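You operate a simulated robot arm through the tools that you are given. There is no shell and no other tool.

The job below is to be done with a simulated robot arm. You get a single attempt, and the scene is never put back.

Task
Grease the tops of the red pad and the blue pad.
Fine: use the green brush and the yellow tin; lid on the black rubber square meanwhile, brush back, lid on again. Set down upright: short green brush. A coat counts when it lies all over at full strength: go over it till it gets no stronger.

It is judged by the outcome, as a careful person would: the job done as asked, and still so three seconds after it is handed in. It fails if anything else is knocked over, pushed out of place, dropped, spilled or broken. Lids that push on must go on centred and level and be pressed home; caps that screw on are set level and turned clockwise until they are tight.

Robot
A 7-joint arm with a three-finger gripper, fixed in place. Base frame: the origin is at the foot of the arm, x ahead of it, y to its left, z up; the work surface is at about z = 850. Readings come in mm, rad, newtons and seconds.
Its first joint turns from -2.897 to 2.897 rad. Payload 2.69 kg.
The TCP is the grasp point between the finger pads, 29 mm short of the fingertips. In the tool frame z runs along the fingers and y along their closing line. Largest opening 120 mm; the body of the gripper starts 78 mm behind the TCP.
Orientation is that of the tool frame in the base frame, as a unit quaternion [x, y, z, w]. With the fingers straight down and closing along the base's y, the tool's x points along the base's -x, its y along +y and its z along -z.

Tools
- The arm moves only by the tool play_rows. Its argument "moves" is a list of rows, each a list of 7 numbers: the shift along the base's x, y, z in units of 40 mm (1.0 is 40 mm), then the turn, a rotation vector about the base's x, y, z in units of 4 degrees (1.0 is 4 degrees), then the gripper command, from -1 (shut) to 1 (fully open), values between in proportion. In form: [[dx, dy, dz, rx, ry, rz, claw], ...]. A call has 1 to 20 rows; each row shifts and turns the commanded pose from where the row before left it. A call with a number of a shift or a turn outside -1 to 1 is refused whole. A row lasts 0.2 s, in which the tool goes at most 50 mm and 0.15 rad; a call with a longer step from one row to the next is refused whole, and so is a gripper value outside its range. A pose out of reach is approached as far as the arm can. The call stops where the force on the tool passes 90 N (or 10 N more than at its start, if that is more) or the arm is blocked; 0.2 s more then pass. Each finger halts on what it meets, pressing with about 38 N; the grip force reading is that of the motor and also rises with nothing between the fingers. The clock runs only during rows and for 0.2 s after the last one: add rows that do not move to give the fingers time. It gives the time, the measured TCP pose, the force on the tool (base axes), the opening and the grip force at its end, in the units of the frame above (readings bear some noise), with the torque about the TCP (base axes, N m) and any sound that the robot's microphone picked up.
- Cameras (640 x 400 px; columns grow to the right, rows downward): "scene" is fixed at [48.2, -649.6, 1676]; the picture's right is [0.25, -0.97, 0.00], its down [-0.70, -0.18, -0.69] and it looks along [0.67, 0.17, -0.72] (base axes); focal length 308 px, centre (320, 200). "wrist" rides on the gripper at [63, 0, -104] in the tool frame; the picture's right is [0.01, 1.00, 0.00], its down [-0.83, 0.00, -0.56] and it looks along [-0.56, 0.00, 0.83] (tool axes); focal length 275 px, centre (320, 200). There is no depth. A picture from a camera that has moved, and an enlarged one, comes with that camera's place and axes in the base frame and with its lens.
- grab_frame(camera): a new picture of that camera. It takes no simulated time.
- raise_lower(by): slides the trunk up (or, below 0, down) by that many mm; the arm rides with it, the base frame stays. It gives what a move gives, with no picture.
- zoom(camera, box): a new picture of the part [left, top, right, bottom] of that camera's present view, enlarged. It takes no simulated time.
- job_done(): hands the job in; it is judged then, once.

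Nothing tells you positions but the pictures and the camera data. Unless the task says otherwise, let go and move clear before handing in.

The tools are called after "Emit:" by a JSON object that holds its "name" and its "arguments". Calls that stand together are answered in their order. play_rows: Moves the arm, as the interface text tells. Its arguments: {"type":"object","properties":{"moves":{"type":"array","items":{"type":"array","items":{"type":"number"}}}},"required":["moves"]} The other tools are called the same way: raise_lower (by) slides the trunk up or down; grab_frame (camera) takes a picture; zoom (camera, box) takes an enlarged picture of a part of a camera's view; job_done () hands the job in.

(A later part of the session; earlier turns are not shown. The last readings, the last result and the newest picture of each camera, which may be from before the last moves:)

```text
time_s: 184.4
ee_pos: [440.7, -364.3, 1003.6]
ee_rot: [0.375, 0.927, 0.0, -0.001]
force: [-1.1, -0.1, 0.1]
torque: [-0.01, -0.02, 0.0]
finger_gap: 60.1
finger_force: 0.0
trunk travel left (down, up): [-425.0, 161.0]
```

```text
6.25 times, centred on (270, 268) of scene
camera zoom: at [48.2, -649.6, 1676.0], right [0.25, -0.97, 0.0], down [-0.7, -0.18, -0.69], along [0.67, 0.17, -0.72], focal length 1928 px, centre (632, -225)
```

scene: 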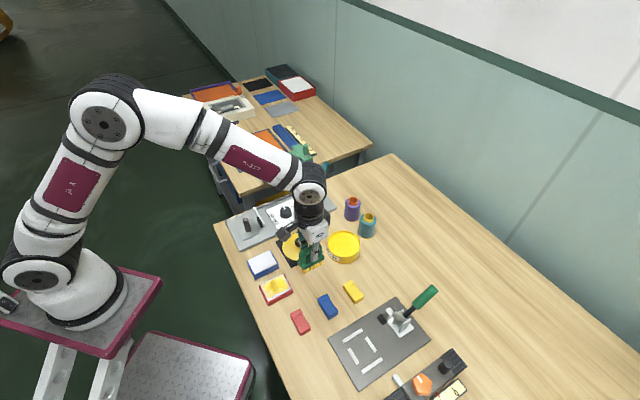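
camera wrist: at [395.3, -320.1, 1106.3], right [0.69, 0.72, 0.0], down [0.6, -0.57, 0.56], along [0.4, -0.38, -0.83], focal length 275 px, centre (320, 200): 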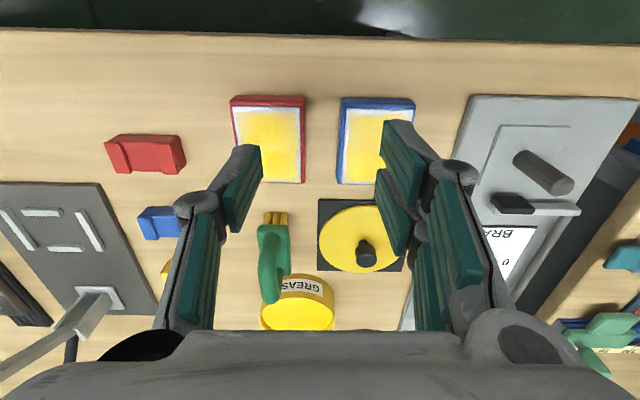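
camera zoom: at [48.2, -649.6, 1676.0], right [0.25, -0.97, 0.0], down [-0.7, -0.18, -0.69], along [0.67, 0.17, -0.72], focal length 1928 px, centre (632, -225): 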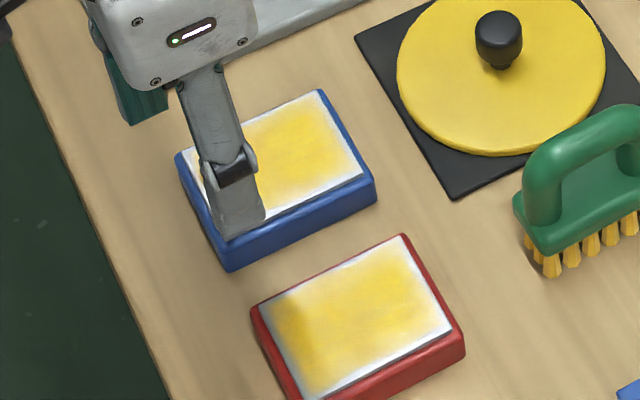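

Both coats look even and equally strong up to the borders, with no grease on the bench. Now the lid: I'll go above its knob on the mat.

Emit:
{"name": "play_rows", "arguments": {"moves": [[0.5, -0.25, 0, 0, 0, 0, 0], [0.782, -0.393, 0, 0, 0, 0, 0], [0.782, -0.393, 0, 0, 0, 0, 0], [0.782, -0.393, 0, 0, 0, 0, 0], [0.782, -0.393, 0, 0, 0, 0, 0], [0.282, -0.143, 0, 0, 0, 0, 0], [0, 0, 0, 0, 0, 0, 0], [0, 0, 0, 0, 0, 0, 0]]}}

Emit:
{"name": "zoom", "arguments": {"camera": "wrist", "box": [200, 20, 440, 170]}}

Emit:
{"name": "zoom", "arguments": {"camera": "scene", "box": [248, 200, 392, 290]}}

```text
time_s: 186.2
ee_pos: [595.3, -440.7, 1007.7]
ee_rot: [0.375, 0.927, -0.001, 0.0]
force: [-0.1, 0.4, 0.5]
torque: [0.0, 0.01, 0.01]
finger_gap: 59.7
finger_force: 0.0
trunk travel left (down, up): [-425.0, 161.0]
```

```text
2.67 times, centred on (320, 95) of wrist
camera zoom: at [550.4, -396.7, 1111.2], right [0.69, 0.72, 0.0], down [0.6, -0.57, 0.56], along [0.4, -0.38, -0.83], focal length 734 px, centre (320, 480)
```

zoom: 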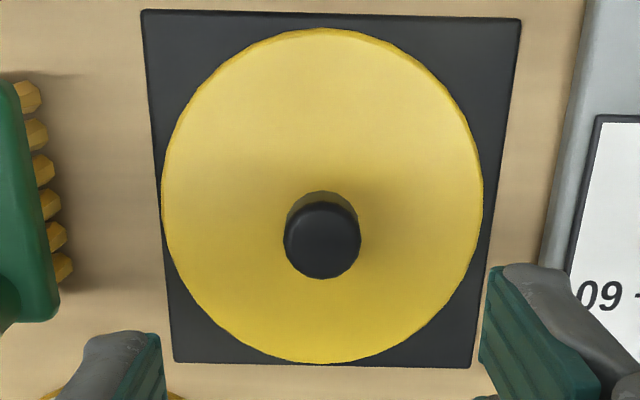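

```text
4.44 times, centred on (320, 245) of scene
camera zoom: at [48.2, -649.6, 1676.0], right [0.25, -0.97, 0.0], down [-0.7, -0.18, -0.69], along [0.67, 0.17, -0.72], focal length 1371 px, centre (320, 0)
```

zoom: 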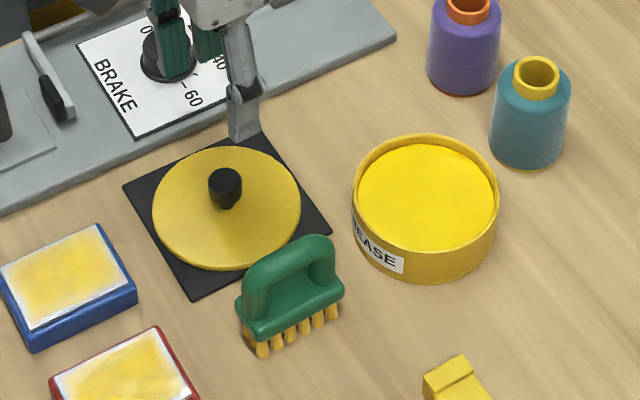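

The knob is centred under the gripper. I'll descend to the grip height.

Emit:
{"name": "play_rows", "arguments": {"moves": [[0, 0, -0.7, 0, 0, 0, 0], [0, 0, -0.7, 0, 0, 0, 0], [0, 0, -0.7, 0, 0, 0, 0], [0, 0, -0.5, 0, 0, 0, 0], [0, 0, -0.2, 0, 0, 0, 0], [0, 0, -0.06, 0, 0, 0, 0], [0, 0, 0, 0, 0, 0, 0]]}}

Emit:
{"name": "grab_frame", "arguments": {"camera": "wrist"}}

Emit:
{"name": "zoom", "arguments": {"camera": "scene", "box": [256, 205, 336, 255]}}

```text
time_s: 187.8
ee_pos: [596.9, -440.9, 892.0]
ee_rot: [0.374, 0.927, 0.0, 0.0]
force: [0.0, -0.3, -0.4]
torque: [-0.02, -0.04, 0.04]
finger_gap: 60.4
finger_force: 0.0
trunk travel left (down, up): [-425.0, 161.0]
```

```text
taken
camera wrist: at [552.0, -398.6, 994.7], right [0.69, 0.72, 0.0], down [0.6, -0.57, 0.56], along [0.4, -0.38, -0.83], focal length 275 px, centre (320, 200)
```

wrist: 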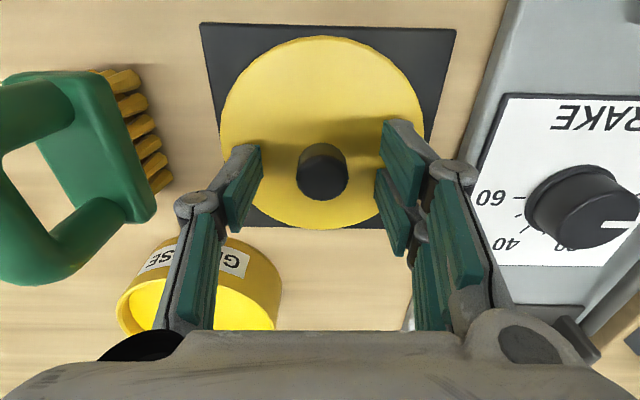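

```text
8.00 times, centred on (296, 230) of scene
camera zoom: at [48.2, -649.6, 1676.0], right [0.25, -0.97, 0.0], down [-0.7, -0.18, -0.69], along [0.67, 0.17, -0.72], focal length 2468 px, centre (512, -40)
```

zoom: 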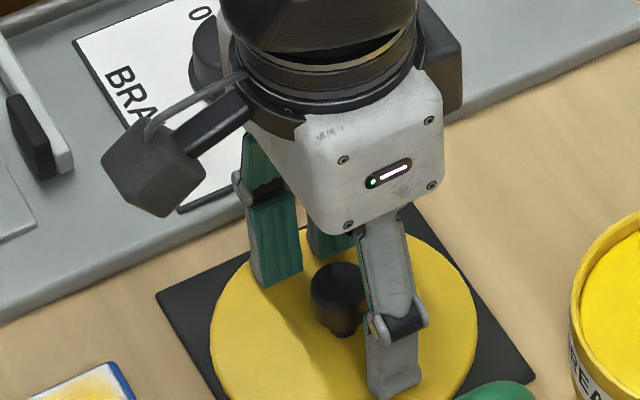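

Emit:
{"name": "play_rows", "arguments": {"moves": [[0, 0, -0.02, 0, 0, 0, -0.3], [0, 0, 0, 0, 0, 0, -0.6], [0, 0, 0, 0, 0, 0, -1], [0, 0, 0, 0, 0, 0, -1], [0, 0, 0, 0, 0, 0, -1]]}}

Emit:
{"name": "zoom", "arguments": {"camera": "wrist", "box": [200, 80, 440, 230]}}

```text
time_s: 189.0
ee_pos: [596.6, -440.9, 890.4]
ee_rot: [0.374, 0.927, 0.0, -0.001]
force: [0.2, -0.1, -0.4]
torque: [-0.01, 0.0, 0.01]
finger_gap: 21.6
finger_force: 38.5
trunk travel left (down, up): [-425.0, 161.0]
```

```text
2.67 times, centred on (320, 155) of wrist
camera zoom: at [551.6, -398.1, 994.1], right [0.69, 0.72, 0.0], down [0.6, -0.57, 0.56], along [0.4, -0.38, -0.83], focal length 734 px, centre (320, 320)
```

zoom: 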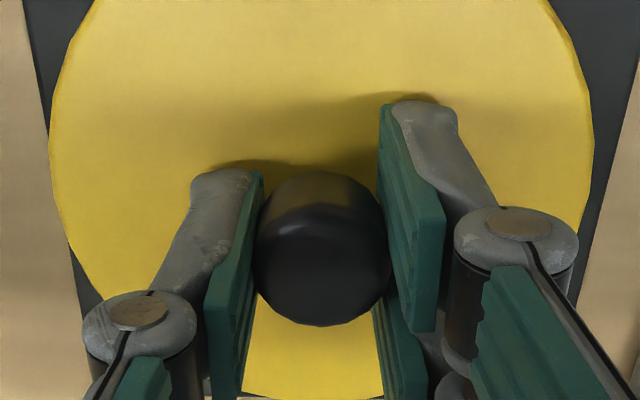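

Gripped just as before. I'll lift the lid straight up and carry it over the tin.

Emit:
{"name": "play_rows", "arguments": {"moves": [[0, 0, 0.1, 0, 0, 0, -1], [0, 0, 0.4, 0, 0, 0, -1], [0, 0, 0.7, 0, 0, 0, -1], [0, 0, 0.8, 0, 0, 0, -1], [0, 0, 0.7, 0, 0, 0, -1], [0, 0, 0.3, 0, 0, 0, -1], [0, 0, 0, 0, 0, 0, -1]]}}

Emit:
{"name": "play_rows", "arguments": {"moves": [[0.08, -0.4, 0, 0, 0, 0, -1], [0.13, -0.7, 0, 0, 0, 0, -1], [0.14, -0.7, 0, 0, 0, 0, -1], [0.14, -0.7, 0, 0, 0, 0, -1], [0.12, -0.7, 0, 0, 0, 0, -1], [0.06, -0.35, 0, 0, 0, 0, -1], [0, 0, 0, 0, 0, 0, -1], [0, 0, 0, 0, 0, 0, -1]]}}

Emit:
{"name": "grab_frame", "arguments": {"camera": "wrist"}}

Emit:
{"name": "zoom", "arguments": {"camera": "scene", "box": [264, 170, 424, 270]}}

```text
time_s: 190.6
ee_pos: [595.6, -439.8, 1010.8]
ee_rot: [0.374, 0.927, 0.0, 0.0]
force: [0.6, 0.4, -1.0]
torque: [0.02, 0.0, -0.04]
finger_gap: 21.3
finger_force: 37.9
trunk travel left (down, up): [-425.0, 161.0]
```

```text
time_s: 192.4
ee_pos: [623.3, -581.7, 1009.4]
ee_rot: [0.375, 0.927, 0.0, 0.0]
force: [-0.4, 0.4, 0.5]
torque: [0.0, -0.02, 0.0]
finger_gap: 21.3
finger_force: 38.4
trunk travel left (down, up): [-425.0, 161.0]
```

```text
taken
camera wrist: at [578.8, -538.5, 1113.0], right [0.69, 0.72, 0.0], down [0.6, -0.57, 0.56], along [0.4, -0.38, -0.83], focal length 275 px, centre (320, 200)
```

wrist: 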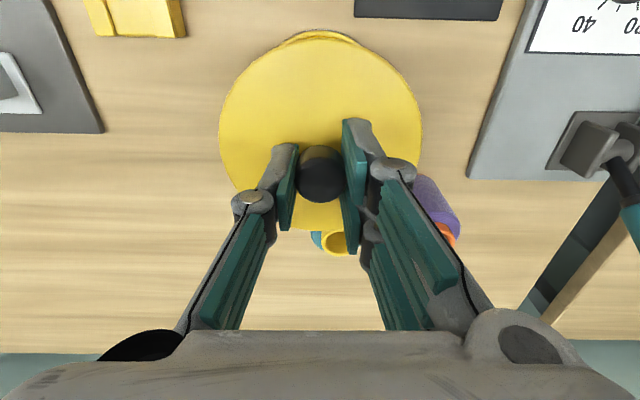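

```text
4.00 times, centred on (344, 220) of scene
camera zoom: at [48.2, -649.6, 1676.0], right [0.25, -0.97, 0.0], down [-0.7, -0.18, -0.69], along [0.67, 0.17, -0.72], focal length 1234 px, centre (224, 120)
```

zoom: 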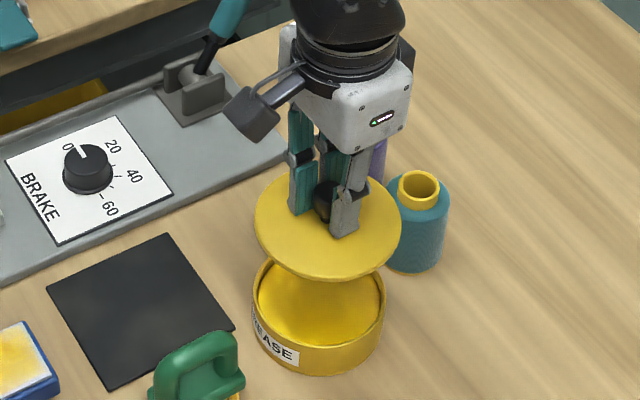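

The lid is above the tin, perhaps a mm or two off. I'll zoom in to measure before lowering.

Emit:
{"name": "zoom", "arguments": {"camera": "wrist", "box": [200, 10, 440, 160]}}

Emit:
{"name": "zoom", "arguments": {"camera": "scene", "box": [312, 200, 392, 250]}}

Emit:
{"name": "zoom", "arguments": {"camera": "scene", "box": [312, 220, 392, 270]}}

```text
2.67 times, centred on (320, 85) of wrist
camera zoom: at [578.8, -538.5, 1113.0], right [0.69, 0.72, 0.0], down [0.6, -0.57, 0.56], along [0.4, -0.38, -0.83], focal length 734 px, centre (320, 507)
```

zoom: 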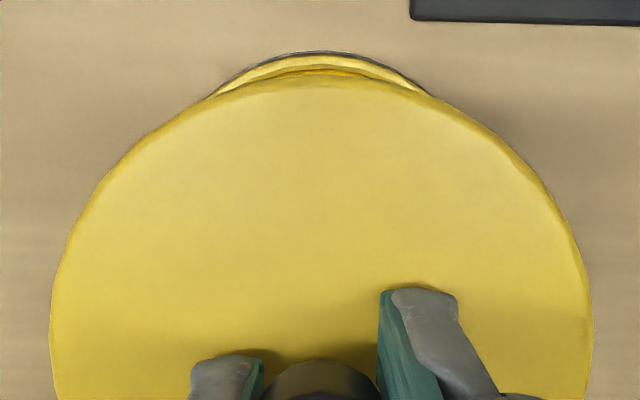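

```text
8.00 times, centred on (352, 225) of scene
camera zoom: at [48.2, -649.6, 1676.0], right [0.25, -0.97, 0.0], down [-0.7, -0.18, -0.69], along [0.67, 0.17, -0.72], focal length 2468 px, centre (64, 0)
```

zoom: 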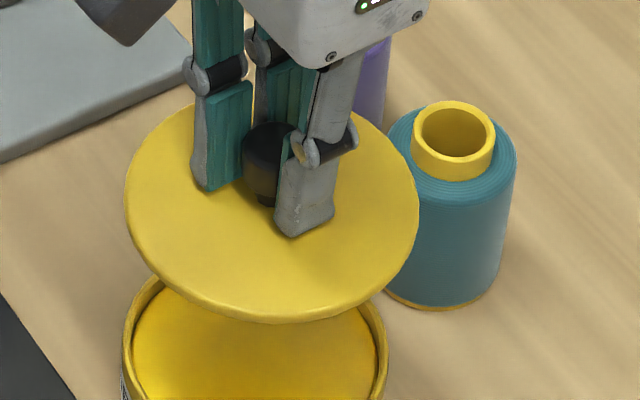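

```text
8.00 times, centred on (352, 245) of scene
camera zoom: at [48.2, -649.6, 1676.0], right [0.25, -0.97, 0.0], down [-0.7, -0.18, -0.69], along [0.67, 0.17, -0.72], focal length 2468 px, centre (64, -160)
```

zoom: 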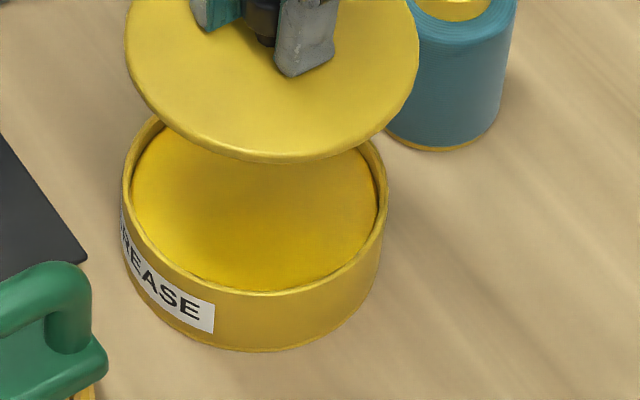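

The tin sits about 2 mm nearer the base than the lid's centre. I'll shift by that and lower to just above the rim.

Emit:
{"name": "play_rows", "arguments": {"moves": [[-0.036, 0.035, -0.4, 0, 0, 0, -1], [0, 0, -0.6, 0, 0, 0, -1], [0, 0, -0.5, 0, 0, 0, -1], [0, 0, -0.2, 0, 0, 0, -1], [0, 0, 0, 0, 0, 0, -1], [0, 0, 0, 0, 0, 0, -1]]}}

Emit:
{"name": "zoom", "arguments": {"camera": "wrist", "box": [200, 10, 440, 160]}}

Emit:
{"name": "zoom", "arguments": {"camera": "scene", "box": [304, 215, 384, 265]}}

```text
time_s: 193.8
ee_pos: [621.5, -580.5, 942.8]
ee_rot: [0.374, 0.927, 0.0, 0.001]
force: [0.1, 0.7, -0.2]
torque: [-0.03, 0.0, -0.01]
finger_gap: 21.7
finger_force: 38.0
trunk travel left (down, up): [-425.0, 161.0]
```

```text
2.67 times, centred on (320, 85) of wrist
camera zoom: at [575.6, -537.5, 1045.4], right [0.69, 0.72, 0.0], down [0.6, -0.57, 0.56], along [0.4, -0.38, -0.83], focal length 734 px, centre (320, 507)
```

zoom: 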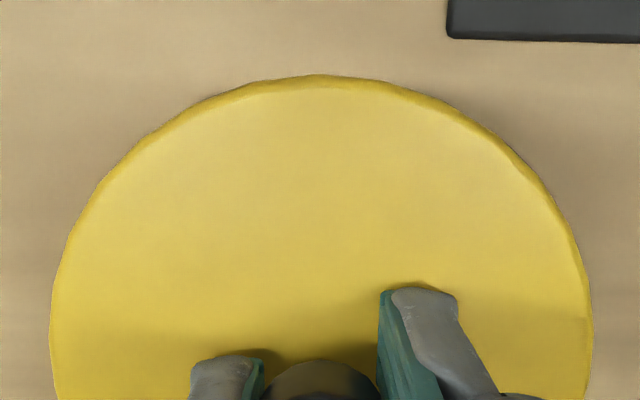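

```text
8.00 times, centred on (344, 240) of scene
camera zoom: at [48.2, -649.6, 1676.0], right [0.25, -0.97, 0.0], down [-0.7, -0.18, -0.69], along [0.67, 0.17, -0.72], focal length 2468 px, centre (128, -120)
```

zoom: 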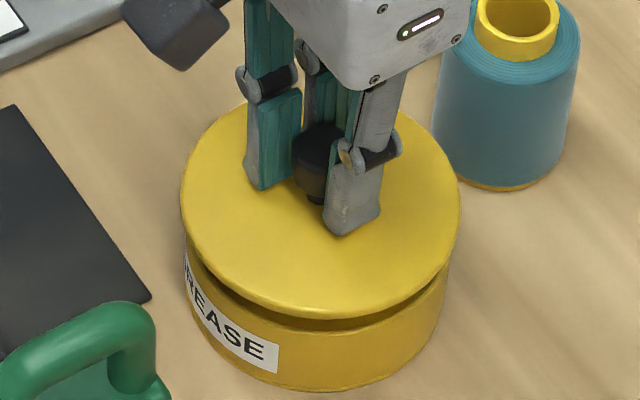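

The lid is now concentric with the tin within about half a mm. I'll lower gently onto the rim.

Emit:
{"name": "play_rows", "arguments": {"moves": [[0, 0, -0.15, 0, 0, 0, -1], [0, 0, -0.1, 0, 0, 0, -1], [0, 0, -0.05, 0, 0, 0, -1], [0, 0, 0, 0, 0, 0, -1]]}}

Emit:
{"name": "zoom", "arguments": {"camera": "scene", "box": [304, 215, 384, 265]}}

```text
time_s: 194.8
ee_pos: [622.4, -581.2, 929.6]
ee_rot: [0.375, 0.927, 0.0, 0.0]
force: [0.1, -0.6, -0.2]
torque: [-0.02, 0.01, 0.0]
finger_gap: 21.5
finger_force: 37.5
trunk travel left (down, up): [-425.0, 161.0]
```

```text
8.00 times, centred on (344, 240) of scene
camera zoom: at [48.2, -649.6, 1676.0], right [0.25, -0.97, 0.0], down [-0.7, -0.18, -0.69], along [0.67, 0.17, -0.72], focal length 2468 px, centre (128, -120)
```

zoom: 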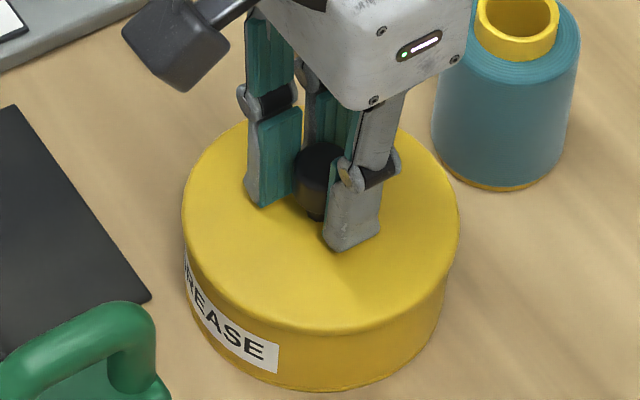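

Emit:
{"name": "play_rows", "arguments": {"moves": [[0, 0, -0.04, 0, 0, 0, -1], [0, 0, 0, 0, 0, 0, -1]]}}

Emit:
{"name": "play_rows", "arguments": {"moves": [[0, 0, -0.03, 0, 0, 0, -1], [0, 0, 0, 0, 0, 0, -1]]}}

```text
time_s: 195.4
ee_pos: [621.7, -579.8, 929.4]
ee_rot: [0.375, 0.927, 0.0, -0.001]
force: [-0.4, 0.2, -1.0]
torque: [0.01, 0.02, 0.0]
finger_gap: 21.3
finger_force: 38.0
trunk travel left (down, up): [-425.0, 161.0]
```

```text
time_s: 196.0
ee_pos: [622.4, -580.4, 927.4]
ee_rot: [0.375, 0.927, 0.0, 0.0]
force: [-0.4, 0.4, -0.8]
torque: [0.0, 0.01, 0.01]
finger_gap: 21.4
finger_force: 38.6
trunk travel left (down, up): [-425.0, 161.0]
```

Emit:
{"name": "play_rows", "arguments": {"moves": [[0, 0, -0.03, 0, 0, 0, -1], [0, 0, 0, 0, 0, 0, -1]]}}

Emit:
{"name": "play_rows", "arguments": {"moves": [[0, 0, -0.03, 0, 0, 0, -1], [0, 0, 0, 0, 0, 0, -1]]}}

Emit:
{"name": "zoom", "arguments": {"camera": "scene", "box": [304, 215, 384, 265]}}

```text
time_s: 196.6
ee_pos: [621.8, -581.1, 926.6]
ee_rot: [0.375, 0.927, 0.0, 0.0]
force: [0.6, 0.1, 1.2]
torque: [0.11, 0.0, -0.03]
finger_gap: 21.2
finger_force: 38.2
trunk travel left (down, up): [-425.0, 161.0]
```

```text
time_s: 197.2
ee_pos: [621.9, -581.4, 926.1]
ee_rot: [0.374, 0.927, -0.001, 0.0]
force: [-0.4, -0.1, 13.8]
torque: [0.21, 0.17, -0.04]
finger_gap: 21.4
finger_force: 37.8
trunk travel left (down, up): [-425.0, 161.0]
```

```text
8.00 times, centred on (344, 240) of scene
camera zoom: at [48.2, -649.6, 1676.0], right [0.25, -0.97, 0.0], down [-0.7, -0.18, -0.69], along [0.67, 0.17, -0.72], focal length 2468 px, centre (128, -120)
```

zoom: 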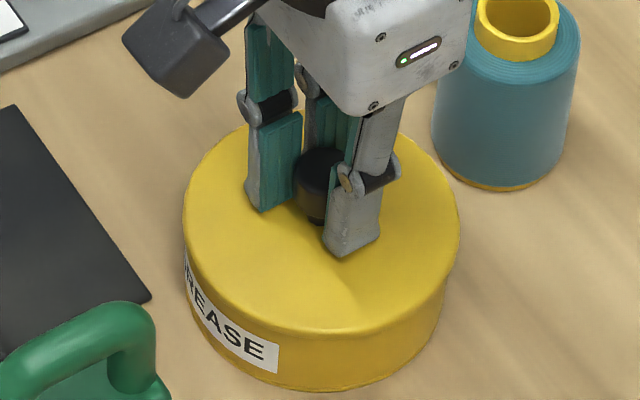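

The lid is on the rim and level. I'll press progressively, listening for the snap.

Emit:
{"name": "play_rows", "arguments": {"moves": [[0, 0, -0.03, 0, 0, 0, -1], [0, 0, -0.03, 0, 0, 0, -1], [0, 0, 0, 0, 0, 0, -1]]}}

```text
time_s: 198.0
ee_pos: [622.3, -580.5, 926.6]
ee_rot: [0.374, 0.927, -0.001, 0.003]
force: [-0.1, -0.6, 32.4]
torque: [0.12, 0.06, -0.04]
finger_gap: 21.3
finger_force: 38.0
trunk travel left (down, up): [-425.0, 161.0]
```

Emit:
{"name": "play_rows", "arguments": {"moves": [[0, 0, -0.03, 0, 0, 0, -1], [0, 0, -0.03, 0, 0, 0, -1], [0, 0, 0, 0, 0, 0, -1]]}}

```text
time_s: 198.8
ee_pos: [622.1, -579.1, 926.3]
ee_rot: [0.375, 0.927, -0.001, 0.004]
force: [-5.7, 5.9, 46.9]
torque: [0.3, 0.2, -0.04]
finger_gap: 21.4
finger_force: 38.1
trunk travel left (down, up): [-425.0, 161.0]
```

Emit:
{"name": "play_rows", "arguments": {"moves": [[0, 0, -0.03, 0, 0, 0, -1], [0, 0, -0.03, 0, 0, 0, -1], [0, 0, 0, 0, 0, 0, -1]]}}

Emit:
{"name": "zoom", "arguments": {"camera": "scene", "box": [304, 215, 384, 265]}}

```text
time_s: 199.6
ee_pos: [623.5, -581.6, 924.6]
ee_rot: [0.375, 0.927, -0.002, 0.004]
force: [-7.7, 8.2, 51.0]
torque: [0.19, 0.13, -0.03]
finger_gap: 21.2
finger_force: 38.5
trunk travel left (down, up): [-425.0, 161.0]
```

```text
8.00 times, centred on (344, 240) of scene
camera zoom: at [48.2, -649.6, 1676.0], right [0.25, -0.97, 0.0], down [-0.7, -0.18, -0.69], along [0.67, 0.17, -0.72], focal length 2468 px, centre (128, -120)
```

zoom: 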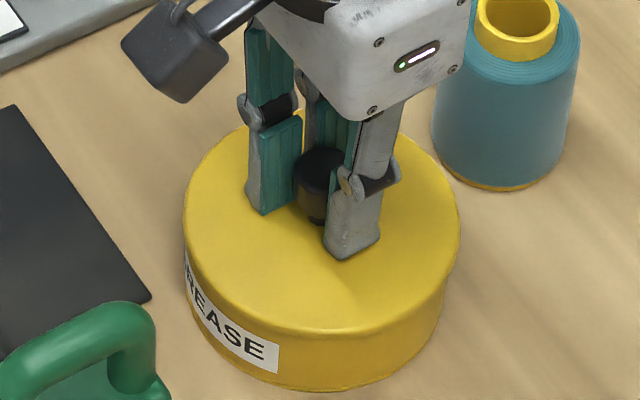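

Emit:
{"name": "play_rows", "arguments": {"moves": [[0, 0, -0.04, 0, 0, 0, -1], [0, 0, -0.04, 0, 0, 0, -1], [0, 0, 0, 0, 0, 0, -1]]}}

```text
time_s: 200.4
ee_pos: [623.5, -581.1, 923.0]
ee_rot: [0.374, 0.927, -0.004, 0.005]
force: [-12.1, 13.9, 66.9]
torque: [0.73, 0.36, -0.02]
finger_gap: 21.4
finger_force: 38.0
trunk travel left (down, up): [-425.0, 161.0]
```

About 67 N and no snap yet. I'll compare the lid's height with the original picture using the same zoom.

Emit:
{"name": "zoom", "arguments": {"camera": "scene", "box": [280, 220, 376, 280]}}

Emit:
{"name": "zoom", "arguments": {"camera": "scene", "box": [318, 240, 358, 265]}}

Emit:
{"name": "grab_frame", "arguments": {"camera": "wrist"}}

```text
6.67 times, centred on (328, 250) of scene
camera zoom: at [48.2, -649.6, 1676.0], right [0.25, -0.97, 0.0], down [-0.7, -0.18, -0.69], along [0.67, 0.17, -0.72], focal length 2057 px, centre (267, -133)
```

zoom: 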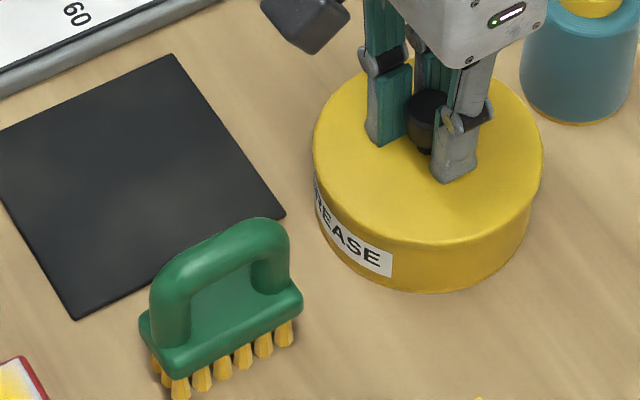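

```text
16.00 times, centred on (338, 252) of scene
camera zoom: at [48.2, -649.6, 1676.0], right [0.25, -0.97, 0.0], down [-0.7, -0.18, -0.69], along [0.67, 0.17, -0.72], focal length 4936 px, centre (32, -640)
```

zoom: 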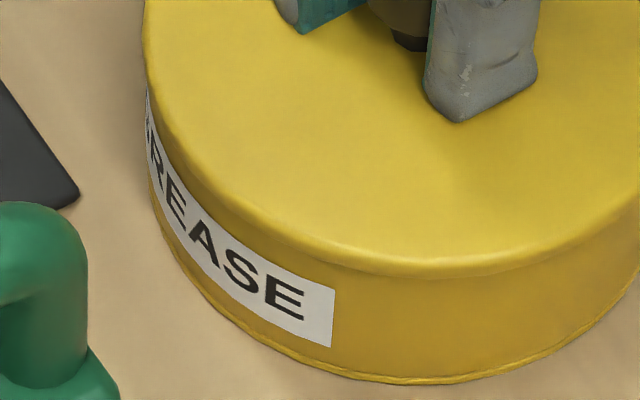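

```text
taken
camera wrist: at [576.7, -537.5, 1026.0], right [0.69, 0.72, 0.0], down [0.6, -0.57, 0.57], along [0.41, -0.39, -0.82], focal length 275 px, centre (320, 200)
```

wrist: 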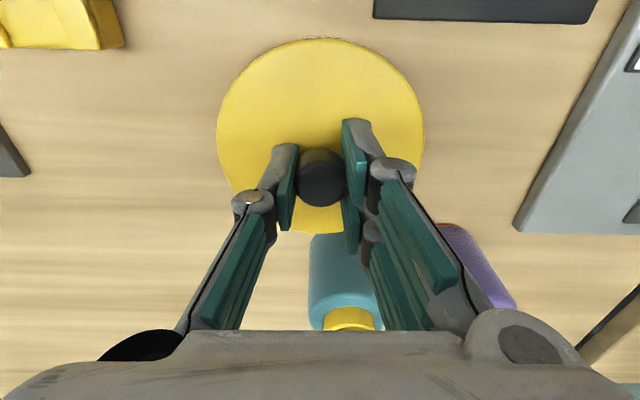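

The lid's position matches the original picture. I'll open slightly and press with the fingertips directly on the lid, at the same height where I measured 36 N originally.

Emit:
{"name": "play_rows", "arguments": {"moves": [[0, 0, 0.15, 0, 0, 0, -1], [0, 0, 0.14, 0, 0, 0, -1], [0, 0, 0.04, 0, 0, 0, -0.7], [0, 0, 0, 0, 0, 0, -0.5], [0, 0, 0, 0, 0, 0, -0.5]]}}

Emit:
{"name": "zoom", "arguments": {"camera": "wrist", "box": [200, 20, 440, 170]}}

Emit:
{"name": "zoom", "arguments": {"camera": "scene", "box": [318, 240, 358, 265]}}

```text
time_s: 201.6
ee_pos: [622.3, -580.4, 927.3]
ee_rot: [0.375, 0.927, 0.001, 0.0]
force: [-0.6, -0.2, -0.3]
torque: [0.02, -0.01, 0.02]
finger_gap: 29.8
finger_force: 0.0
trunk travel left (down, up): [-425.0, 161.0]
heard: snap
```

```text
2.67 times, centred on (320, 95) of wrist
camera zoom: at [577.6, -537.8, 1030.1], right [0.69, 0.72, 0.0], down [0.6, -0.57, 0.56], along [0.4, -0.38, -0.83], focal length 734 px, centre (320, 480)
```

zoom: 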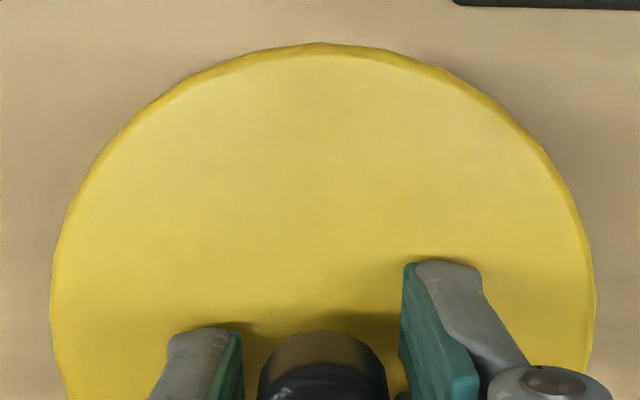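

```text
16.00 times, centred on (338, 252) of scene
camera zoom: at [48.2, -649.6, 1676.0], right [0.25, -0.97, 0.0], down [-0.7, -0.18, -0.69], along [0.67, 0.17, -0.72], focal length 4936 px, centre (32, -640)
```

zoom: 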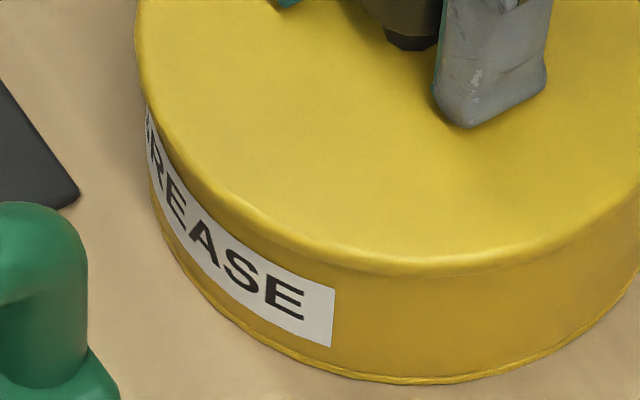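

I heard a snap as I raised while still gripping, which means the lid had latched and I pulled it off again. I'll press it home with the open fingertips on the lid so nothing pulls it back up.

Emit:
{"name": "play_rows", "arguments": {"moves": [[0, 0, -0.05, 0, 0, 0, -0.5], [0, 0, -0.05, 0, 0, 0, -0.5], [0, 0, -0.04, 0, 0, 0, -0.5], [0, 0, 0, 0, 0, 0, -0.5]]}}

Emit:
{"name": "zoom", "arguments": {"camera": "scene", "box": [318, 240, 358, 265]}}

```text
time_s: 202.6
ee_pos: [621.9, -580.1, 924.2]
ee_rot: [0.374, 0.927, -0.001, 0.002]
force: [-3.2, 3.4, 17.3]
torque: [0.2, 0.05, 0.06]
finger_gap: 30.4
finger_force: 0.0
trunk travel left (down, up): [-425.0, 161.0]
```

```text
16.00 times, centred on (338, 252) of scene
camera zoom: at [48.2, -649.6, 1676.0], right [0.25, -0.97, 0.0], down [-0.7, -0.18, -0.69], along [0.67, 0.17, -0.72], focal length 4936 px, centre (32, -640)
```

zoom: 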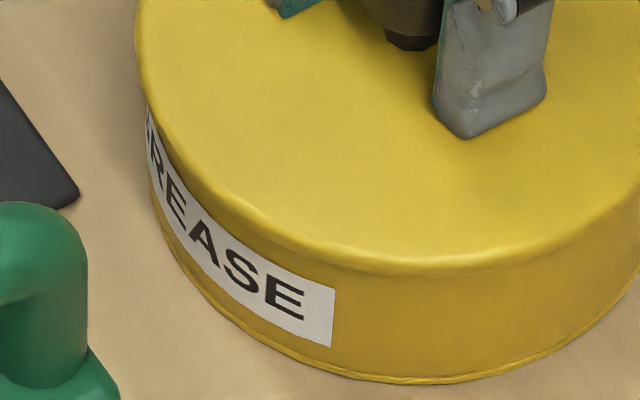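

Emit:
{"name": "zoom", "arguments": {"camera": "scene", "box": [304, 215, 384, 265]}}

Emit:
{"name": "zoom", "arguments": {"camera": "scene", "box": [280, 220, 376, 280]}}

```text
8.00 times, centred on (344, 240) of scene
camera zoom: at [48.2, -649.6, 1676.0], right [0.25, -0.97, 0.0], down [-0.7, -0.18, -0.69], along [0.67, 0.17, -0.72], focal length 2468 px, centre (128, -120)
```

zoom: 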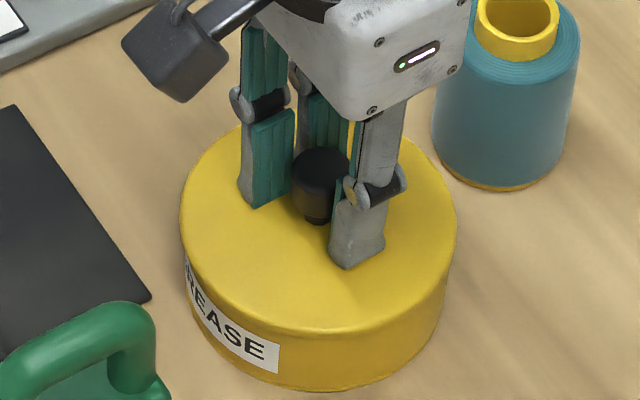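

```text
6.67 times, centred on (328, 250) of scene
camera zoom: at [48.2, -649.6, 1676.0], right [0.25, -0.97, 0.0], down [-0.7, -0.18, -0.69], along [0.67, 0.17, -0.72], focal length 2057 px, centre (267, -133)
```

zoom: 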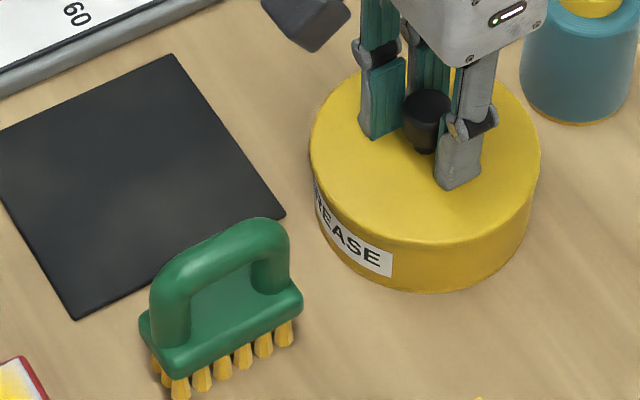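

The lid is about 1 mm off centre now. I'll regrip the knob, lift slightly, and re-seat it, this time opening the fingers before rising.

Emit:
{"name": "play_rows", "arguments": {"moves": [[0, 0, 0.1, 0, 0, 0, -0.5], [0, 0, 0.05, 0, 0, 0, -0.5], [0, 0, 0, 0, 0, 0, -0.8], [0, 0, 0, 0, 0, 0, -1], [0, 0, 0, 0, 0, 0, -1], [0, 0, 0.15, 0, 0, 0, -1], [0, 0, 0.25, 0, 0, 0, -1], [0, 0, 0, 0, 0, 0, -1], [0, 0, 0, 0, 0, 0, -1]]}}

Emit:
{"name": "zoom", "arguments": {"camera": "scene", "box": [304, 215, 384, 265]}}

Emit:
{"name": "zoom", "arguments": {"camera": "wrist", "box": [200, 10, 440, 160]}}

```text
time_s: 204.6
ee_pos: [622.6, -579.0, 943.7]
ee_rot: [0.374, 0.927, 0.0, 0.0]
force: [0.2, 0.1, 0.5]
torque: [0.0, 0.03, 0.04]
finger_gap: 21.7
finger_force: 38.6
trunk travel left (down, up): [-425.0, 161.0]
heard: snap
```

```text
8.00 times, centred on (344, 240) of scene
camera zoom: at [48.2, -649.6, 1676.0], right [0.25, -0.97, 0.0], down [-0.7, -0.18, -0.69], along [0.67, 0.17, -0.72], focal length 2468 px, centre (128, -120)
```

zoom: 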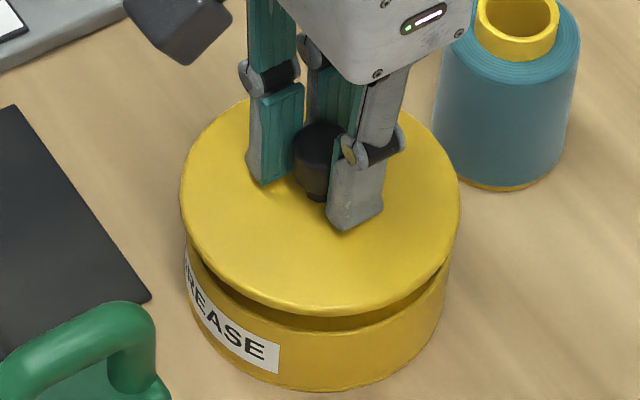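

```text
2.67 times, centred on (320, 85) of wrist
camera zoom: at [577.3, -538.1, 1046.6], right [0.69, 0.72, 0.0], down [0.6, -0.57, 0.56], along [0.4, -0.38, -0.83], focal length 734 px, centre (320, 507)
```

zoom: 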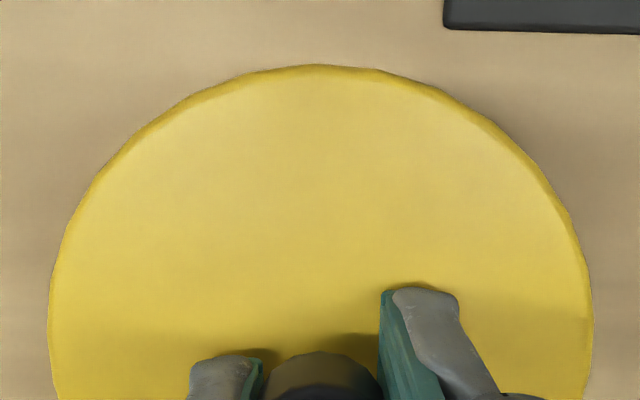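

Another snap on lifting, so the lid had latched again even with a light press. It grips about 1–2 mm off along one axis; I'll correct by 1 mm and lower it again.

Emit:
{"name": "play_rows", "arguments": {"moves": [[0.018, -0.0175, 0, 0, 0, 0, -1], [0, 0, -0.2, 0, 0, 0, -1], [0, 0, -0.1, 0, 0, 0, -1], [0, 0, -0.05, 0, 0, 0, -1], [0, 0, 0, 0, 0, 0, -1]]}}

Emit:
{"name": "zoom", "arguments": {"camera": "scene", "box": [304, 215, 384, 265]}}

```text
time_s: 205.8
ee_pos: [623.6, -582.6, 930.9]
ee_rot: [0.374, 0.927, 0.0, 0.0]
force: [-0.3, 0.2, -1.2]
torque: [0.01, -0.01, 0.0]
finger_gap: 21.7
finger_force: 38.2
trunk travel left (down, up): [-425.0, 161.0]
```

```text
8.00 times, centred on (344, 240) of scene
camera zoom: at [48.2, -649.6, 1676.0], right [0.25, -0.97, 0.0], down [-0.7, -0.18, -0.69], along [0.67, 0.17, -0.72], focal length 2468 px, centre (128, -120)
```

zoom: 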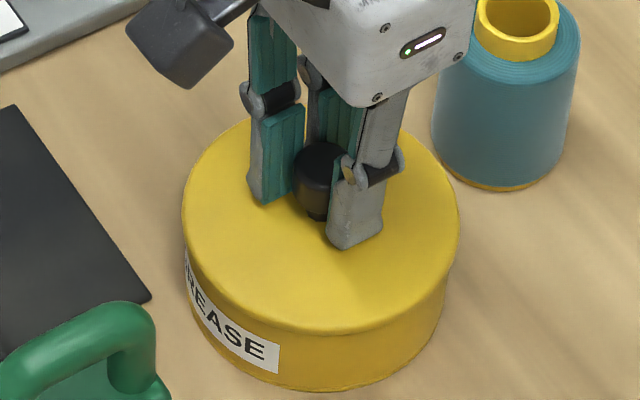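

The lid outline now matches its original position exactly. I'll lower the last mm or two and press.

Emit:
{"name": "play_rows", "arguments": {"moves": [[0, 0, -0.05, 0, 0, 0, -1], [0, 0, 0, 0, 0, 0, -1]]}}

Emit:
{"name": "play_rows", "arguments": {"moves": [[0, 0, -0.04, 0, 0, 0, -1], [0, 0, 0, 0, 0, 0, -1]]}}

Emit:
{"name": "play_rows", "arguments": {"moves": [[0, 0, -0.04, 0, 0, 0, -1], [0, 0, 0, 0, 0, 0, -1]]}}

```text
time_s: 206.4
ee_pos: [622.7, -581.5, 928.9]
ee_rot: [0.375, 0.927, -0.001, 0.0]
force: [0.4, -0.7, -0.5]
torque: [-0.02, 0.01, 0.01]
finger_gap: 21.5
finger_force: 38.1
trunk travel left (down, up): [-425.0, 161.0]
```

```text
time_s: 207.0
ee_pos: [623.6, -581.6, 926.2]
ee_rot: [0.375, 0.927, 0.0, 0.0]
force: [0.5, -0.1, -1.5]
torque: [0.02, -0.01, 0.02]
finger_gap: 22.1
finger_force: 38.2
trunk travel left (down, up): [-425.0, 161.0]
```

```text
time_s: 207.6
ee_pos: [623.9, -580.7, 926.4]
ee_rot: [0.374, 0.927, -0.001, 0.002]
force: [0.0, 1.1, 9.8]
torque: [0.21, 0.22, 0.05]
finger_gap: 21.5
finger_force: 38.1
trunk travel left (down, up): [-425.0, 161.0]
```

Emit:
{"name": "play_rows", "arguments": {"moves": [[0, 0, -0.04, 0, 0, 0, -1], [0, 0, -0.04, 0, 0, 0, -1], [0, 0, -0.04, 0, 0, 0, -1], [0, 0, 0, 0, 0, 0, -1]]}}

```text
time_s: 208.6
ee_pos: [624.6, -580.8, 926.9]
ee_rot: [0.374, 0.927, -0.001, 0.004]
force: [-4.4, 10.9, 51.8]
torque: [0.39, 0.2, 0.02]
finger_gap: 21.9
finger_force: 38.1
trunk travel left (down, up): [-425.0, 161.0]
```

52 N and level, no sound yet. I'll now open the fingers while still pressing so the tips bear directly on the lid.

Emit:
{"name": "play_rows", "arguments": {"moves": [[0, 0, 0, 0, 0, 0, -0.75], [0, 0, 0, 0, 0, 0, -0.55], [0, 0, 0, 0, 0, 0, -0.5]]}}

Emit:
{"name": "zoom", "arguments": {"camera": "scene", "box": [304, 215, 384, 265]}}

Emit:
{"name": "zoom", "arguments": {"camera": "scene", "box": [318, 240, 358, 265]}}

```text
time_s: 209.4
ee_pos: [623.9, -583.2, 923.2]
ee_rot: [0.374, 0.927, -0.001, 0.003]
force: [-0.2, 5.2, 35.7]
torque: [0.46, -0.23, 0.09]
finger_gap: 29.7
finger_force: 0.1
trunk travel left (down, up): [-425.0, 161.0]
```

```text
8.00 times, centred on (344, 240) of scene
camera zoom: at [48.2, -649.6, 1676.0], right [0.25, -0.97, 0.0], down [-0.7, -0.18, -0.69], along [0.67, 0.17, -0.72], focal length 2468 px, centre (128, -120)
```

zoom: 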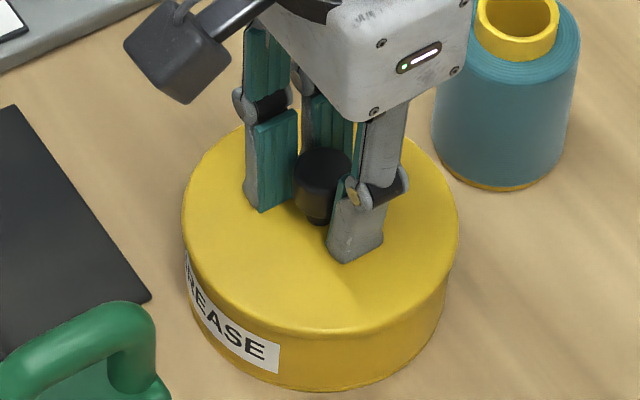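

```text
16.00 times, centred on (338, 252) of scene
camera zoom: at [48.2, -649.6, 1676.0], right [0.25, -0.97, 0.0], down [-0.7, -0.18, -0.69], along [0.67, 0.17, -0.72], focal length 4936 px, centre (32, -640)
```

zoom: 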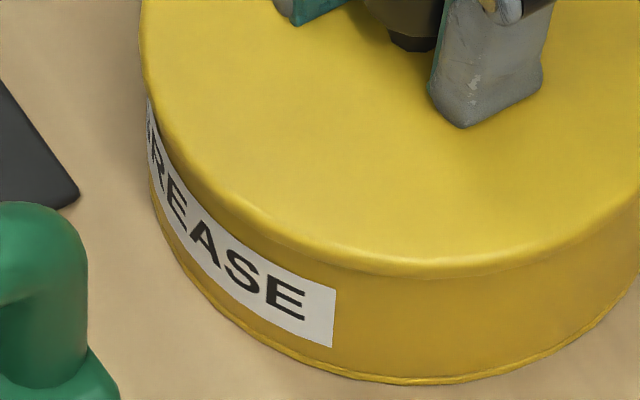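

Through the fingertips the lid height matches its original closed height. I'll press a bit harder to be sure it's home.

Emit:
{"name": "play_rows", "arguments": {"moves": [[0, 0, -0.03, 0, 0, 0, -0.5], [0, 0, -0.03, 0, 0, 0, -0.5], [0, 0, 0, 0, 0, 0, -0.5]]}}

```text
time_s: 210.2
ee_pos: [623.4, -581.4, 923.3]
ee_rot: [0.374, 0.927, -0.002, 0.003]
force: [2.6, 4.8, 44.9]
torque: [0.73, -0.29, 0.08]
finger_gap: 28.1
finger_force: 0.0
trunk travel left (down, up): [-425.0, 161.0]
```

Emit:
{"name": "play_rows", "arguments": {"moves": [[0, 0, -0.04, 0, 0, 0, -0.5], [0, 0, -0.04, 0, 0, 0, -0.5], [0, 0, 0, 0, 0, 0, -0.5]]}}

Emit:
{"name": "zoom", "arguments": {"camera": "scene", "box": [318, 240, 358, 265]}}

```text
time_s: 211.0
ee_pos: [621.9, -582.1, 922.3]
ee_rot: [0.373, 0.928, -0.003, 0.005]
force: [-6.3, 14.8, 61.5]
torque: [1.09, -0.11, 0.26]
finger_gap: 33.0
finger_force: 1.3
trunk travel left (down, up): [-425.0, 161.0]
```

```text
16.00 times, centred on (338, 252) of scene
camera zoom: at [48.2, -649.6, 1676.0], right [0.25, -0.97, 0.0], down [-0.7, -0.18, -0.69], along [0.67, 0.17, -0.72], focal length 4936 px, centre (32, -640)
```

zoom: 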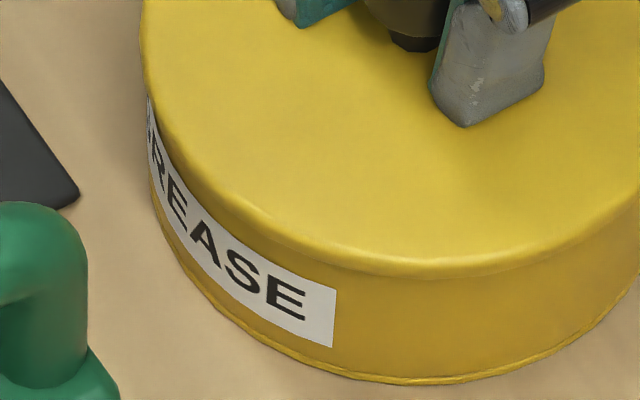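

Pressed at over 60 N with the lid steady. I'll raise with the fingers open, then press once more centrally on the knob with closed fingers.

Emit:
{"name": "play_rows", "arguments": {"moves": [[0, 0, 0.2, 0, 0, 0, -0.5], [0, 0, 0.1, 0, 0, 0, -0.3], [0, 0, 0.5, 0, 0, 0, -0.2], [0, 0, 0.6, 0, 0, 0, -0.2], [0, 0, 0, 0, 0, 0, -0.2]]}}

Emit:
{"name": "zoom", "arguments": {"camera": "scene", "box": [280, 220, 376, 280]}}

Emit:
{"name": "zoom", "arguments": {"camera": "scene", "box": [318, 240, 358, 265]}}

Emit:
{"name": "zoom", "arguments": {"camera": "wrist", "box": [200, 20, 440, 170]}}

```text
time_s: 212.2
ee_pos: [621.6, -584.0, 970.5]
ee_rot: [0.375, 0.927, 0.001, -0.002]
force: [-1.2, -0.1, -0.6]
torque: [0.05, 0.01, 0.04]
finger_gap: 47.9
finger_force: 0.1
trunk travel left (down, up): [-425.0, 161.0]
heard: snap
```

```text
6.67 times, centred on (328, 250) of scene
camera zoom: at [48.2, -649.6, 1676.0], right [0.25, -0.97, 0.0], down [-0.7, -0.18, -0.69], along [0.67, 0.17, -0.72], focal length 2057 px, centre (267, -133)
```

zoom: 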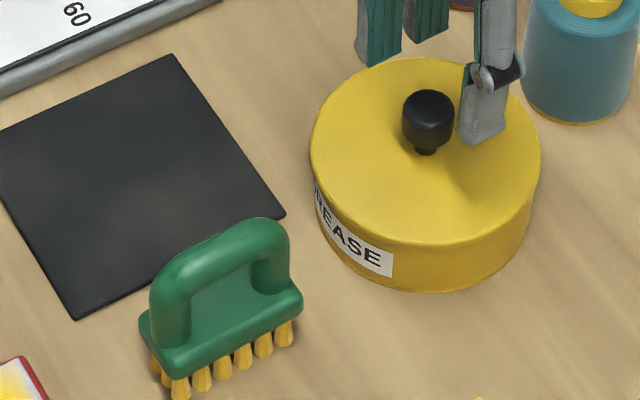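

```text
16.00 times, centred on (338, 252) of scene
camera zoom: at [48.2, -649.6, 1676.0], right [0.25, -0.97, 0.0], down [-0.7, -0.18, -0.69], along [0.67, 0.17, -0.72], focal length 4936 px, centre (32, -640)
```

zoom: 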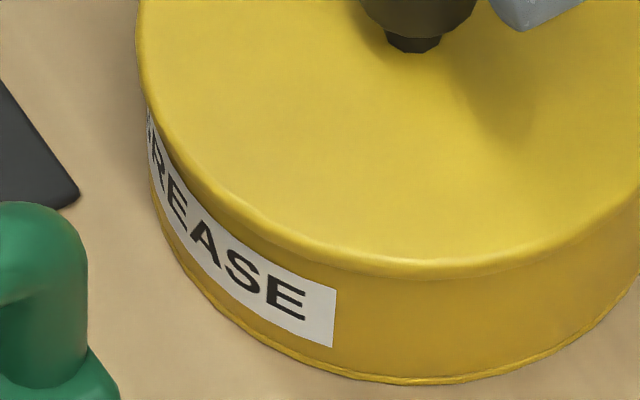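

```text
2.67 times, centred on (320, 95) of wrist
camera zoom: at [576.7, -540.1, 1073.2], right [0.69, 0.72, 0.0], down [0.6, -0.57, 0.56], along [0.4, -0.38, -0.83], focal length 734 px, centre (320, 480)
```

zoom: 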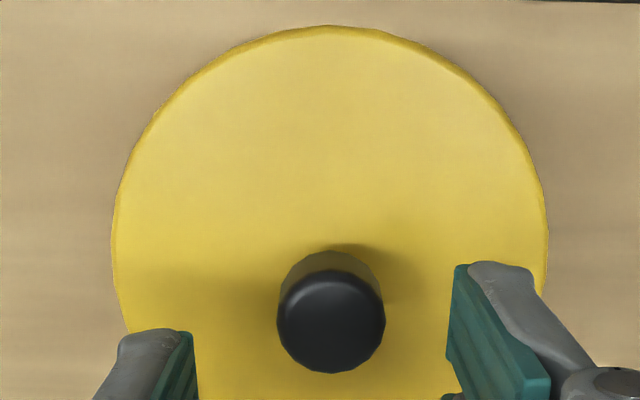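

The lid clicked as I lifted off without gripping, and it settled in the same pose as last time, so that snap looks like it latching. I'll check both sides for centring and level.

Emit:
{"name": "zoom", "arguments": {"camera": "scene", "box": [336, 236, 376, 261]}}

Emit:
{"name": "zoom", "arguments": {"camera": "scene", "box": [312, 232, 352, 257]}}

Emit:
{"name": "zoom", "arguments": {"camera": "scene", "box": [304, 215, 384, 265]}}

Emit:
{"name": "grab_frame", "arguments": {"camera": "wrist"}}

```text
16.00 times, centred on (356, 248) of scene
camera zoom: at [48.2, -649.6, 1676.0], right [0.25, -0.97, 0.0], down [-0.7, -0.18, -0.69], along [0.67, 0.17, -0.72], focal length 4936 px, centre (-256, -576)
```

zoom: 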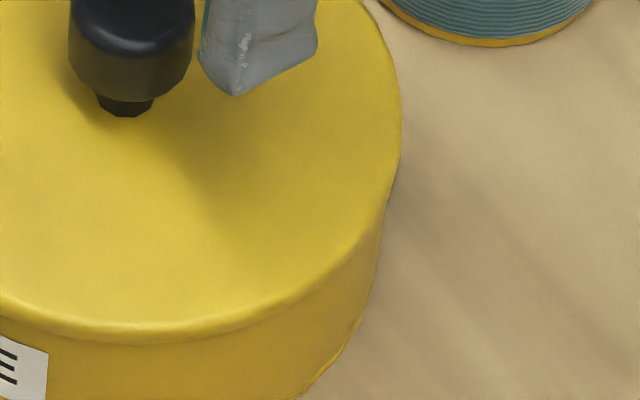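

```text
16.00 times, centred on (332, 244) of scene
camera zoom: at [48.2, -649.6, 1676.0], right [0.25, -0.97, 0.0], down [-0.7, -0.18, -0.69], along [0.67, 0.17, -0.72], focal length 4936 px, centre (128, -512)
```

zoom: 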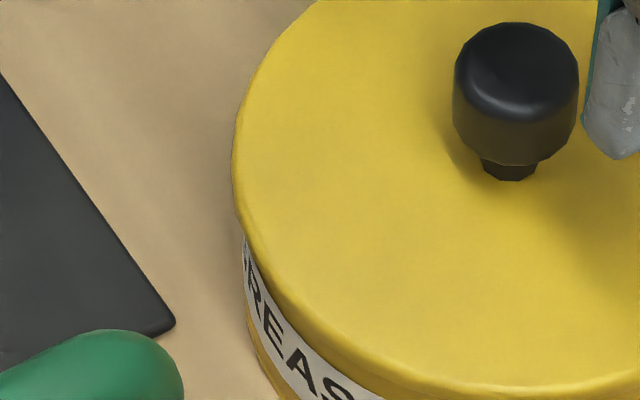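

```text
8.00 times, centred on (344, 240) of scene
camera zoom: at [48.2, -649.6, 1676.0], right [0.25, -0.97, 0.0], down [-0.7, -0.18, -0.69], along [0.67, 0.17, -0.72], focal length 2468 px, centre (128, -120)
```

zoom: 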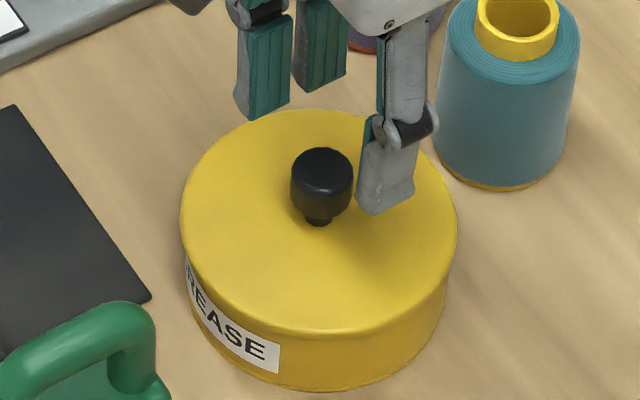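

```text
taken
camera wrist: at [576.7, -540.1, 1073.2], right [0.69, 0.72, 0.0], down [0.6, -0.57, 0.56], along [0.4, -0.38, -0.83], focal length 275 px, centre (320, 200)
```

wrist: 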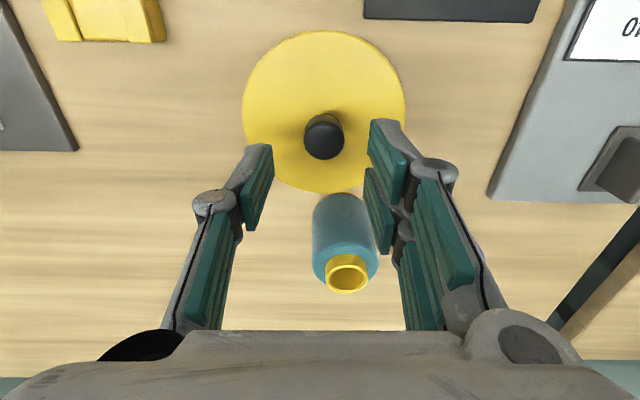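

The lid is concentric with the tin to within half a mm and looks level. As a check, I'll close the fingers and press once on the knob's top to see whether it stays put without another click.

Emit:
{"name": "play_rows", "arguments": {"moves": [[0, 0, 0.2, 0, 0, 0, -0.2], [0, 0, 0, 0, 0, 0, -0.6], [0, 0, 0, 0, 0, 0, -1], [0, 0, 0, 0, 0, 0, -1]]}}

Emit:
{"name": "grab_frame", "arguments": {"camera": "wrist"}}

Emit:
{"name": "zoom", "arguments": {"camera": "scene", "box": [304, 195, 384, 245]}}

```text
time_s: 213.2
ee_pos: [620.2, -582.1, 977.7]
ee_rot: [0.374, 0.927, 0.0, 0.001]
force: [-1.0, 0.5, -0.6]
torque: [-0.02, 0.02, -0.02]
finger_gap: 0.0
finger_force: 28.2
trunk travel left (down, up): [-425.0, 161.0]
```

```text
taken
camera wrist: at [576.3, -539.4, 1081.3], right [0.69, 0.72, 0.0], down [0.6, -0.57, 0.56], along [0.4, -0.38, -0.83], focal length 275 px, centre (320, 200)
```

wrist: 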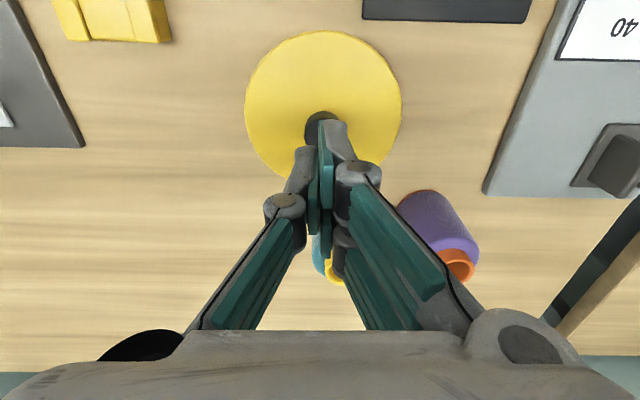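

```text
8.00 times, centred on (344, 220) of scene
camera zoom: at [48.2, -649.6, 1676.0], right [0.25, -0.97, 0.0], down [-0.7, -0.18, -0.69], along [0.67, 0.17, -0.72], focal length 2468 px, centre (128, 40)
```

zoom: 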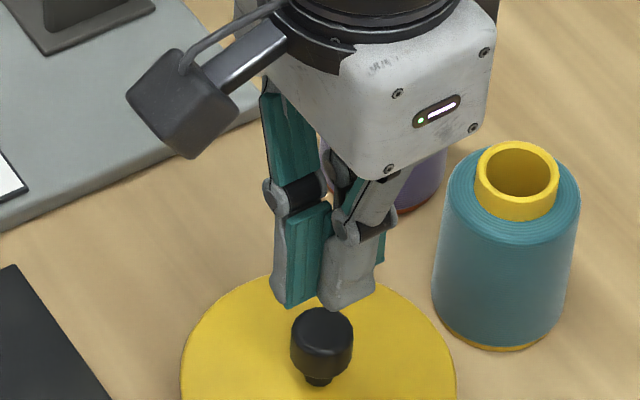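

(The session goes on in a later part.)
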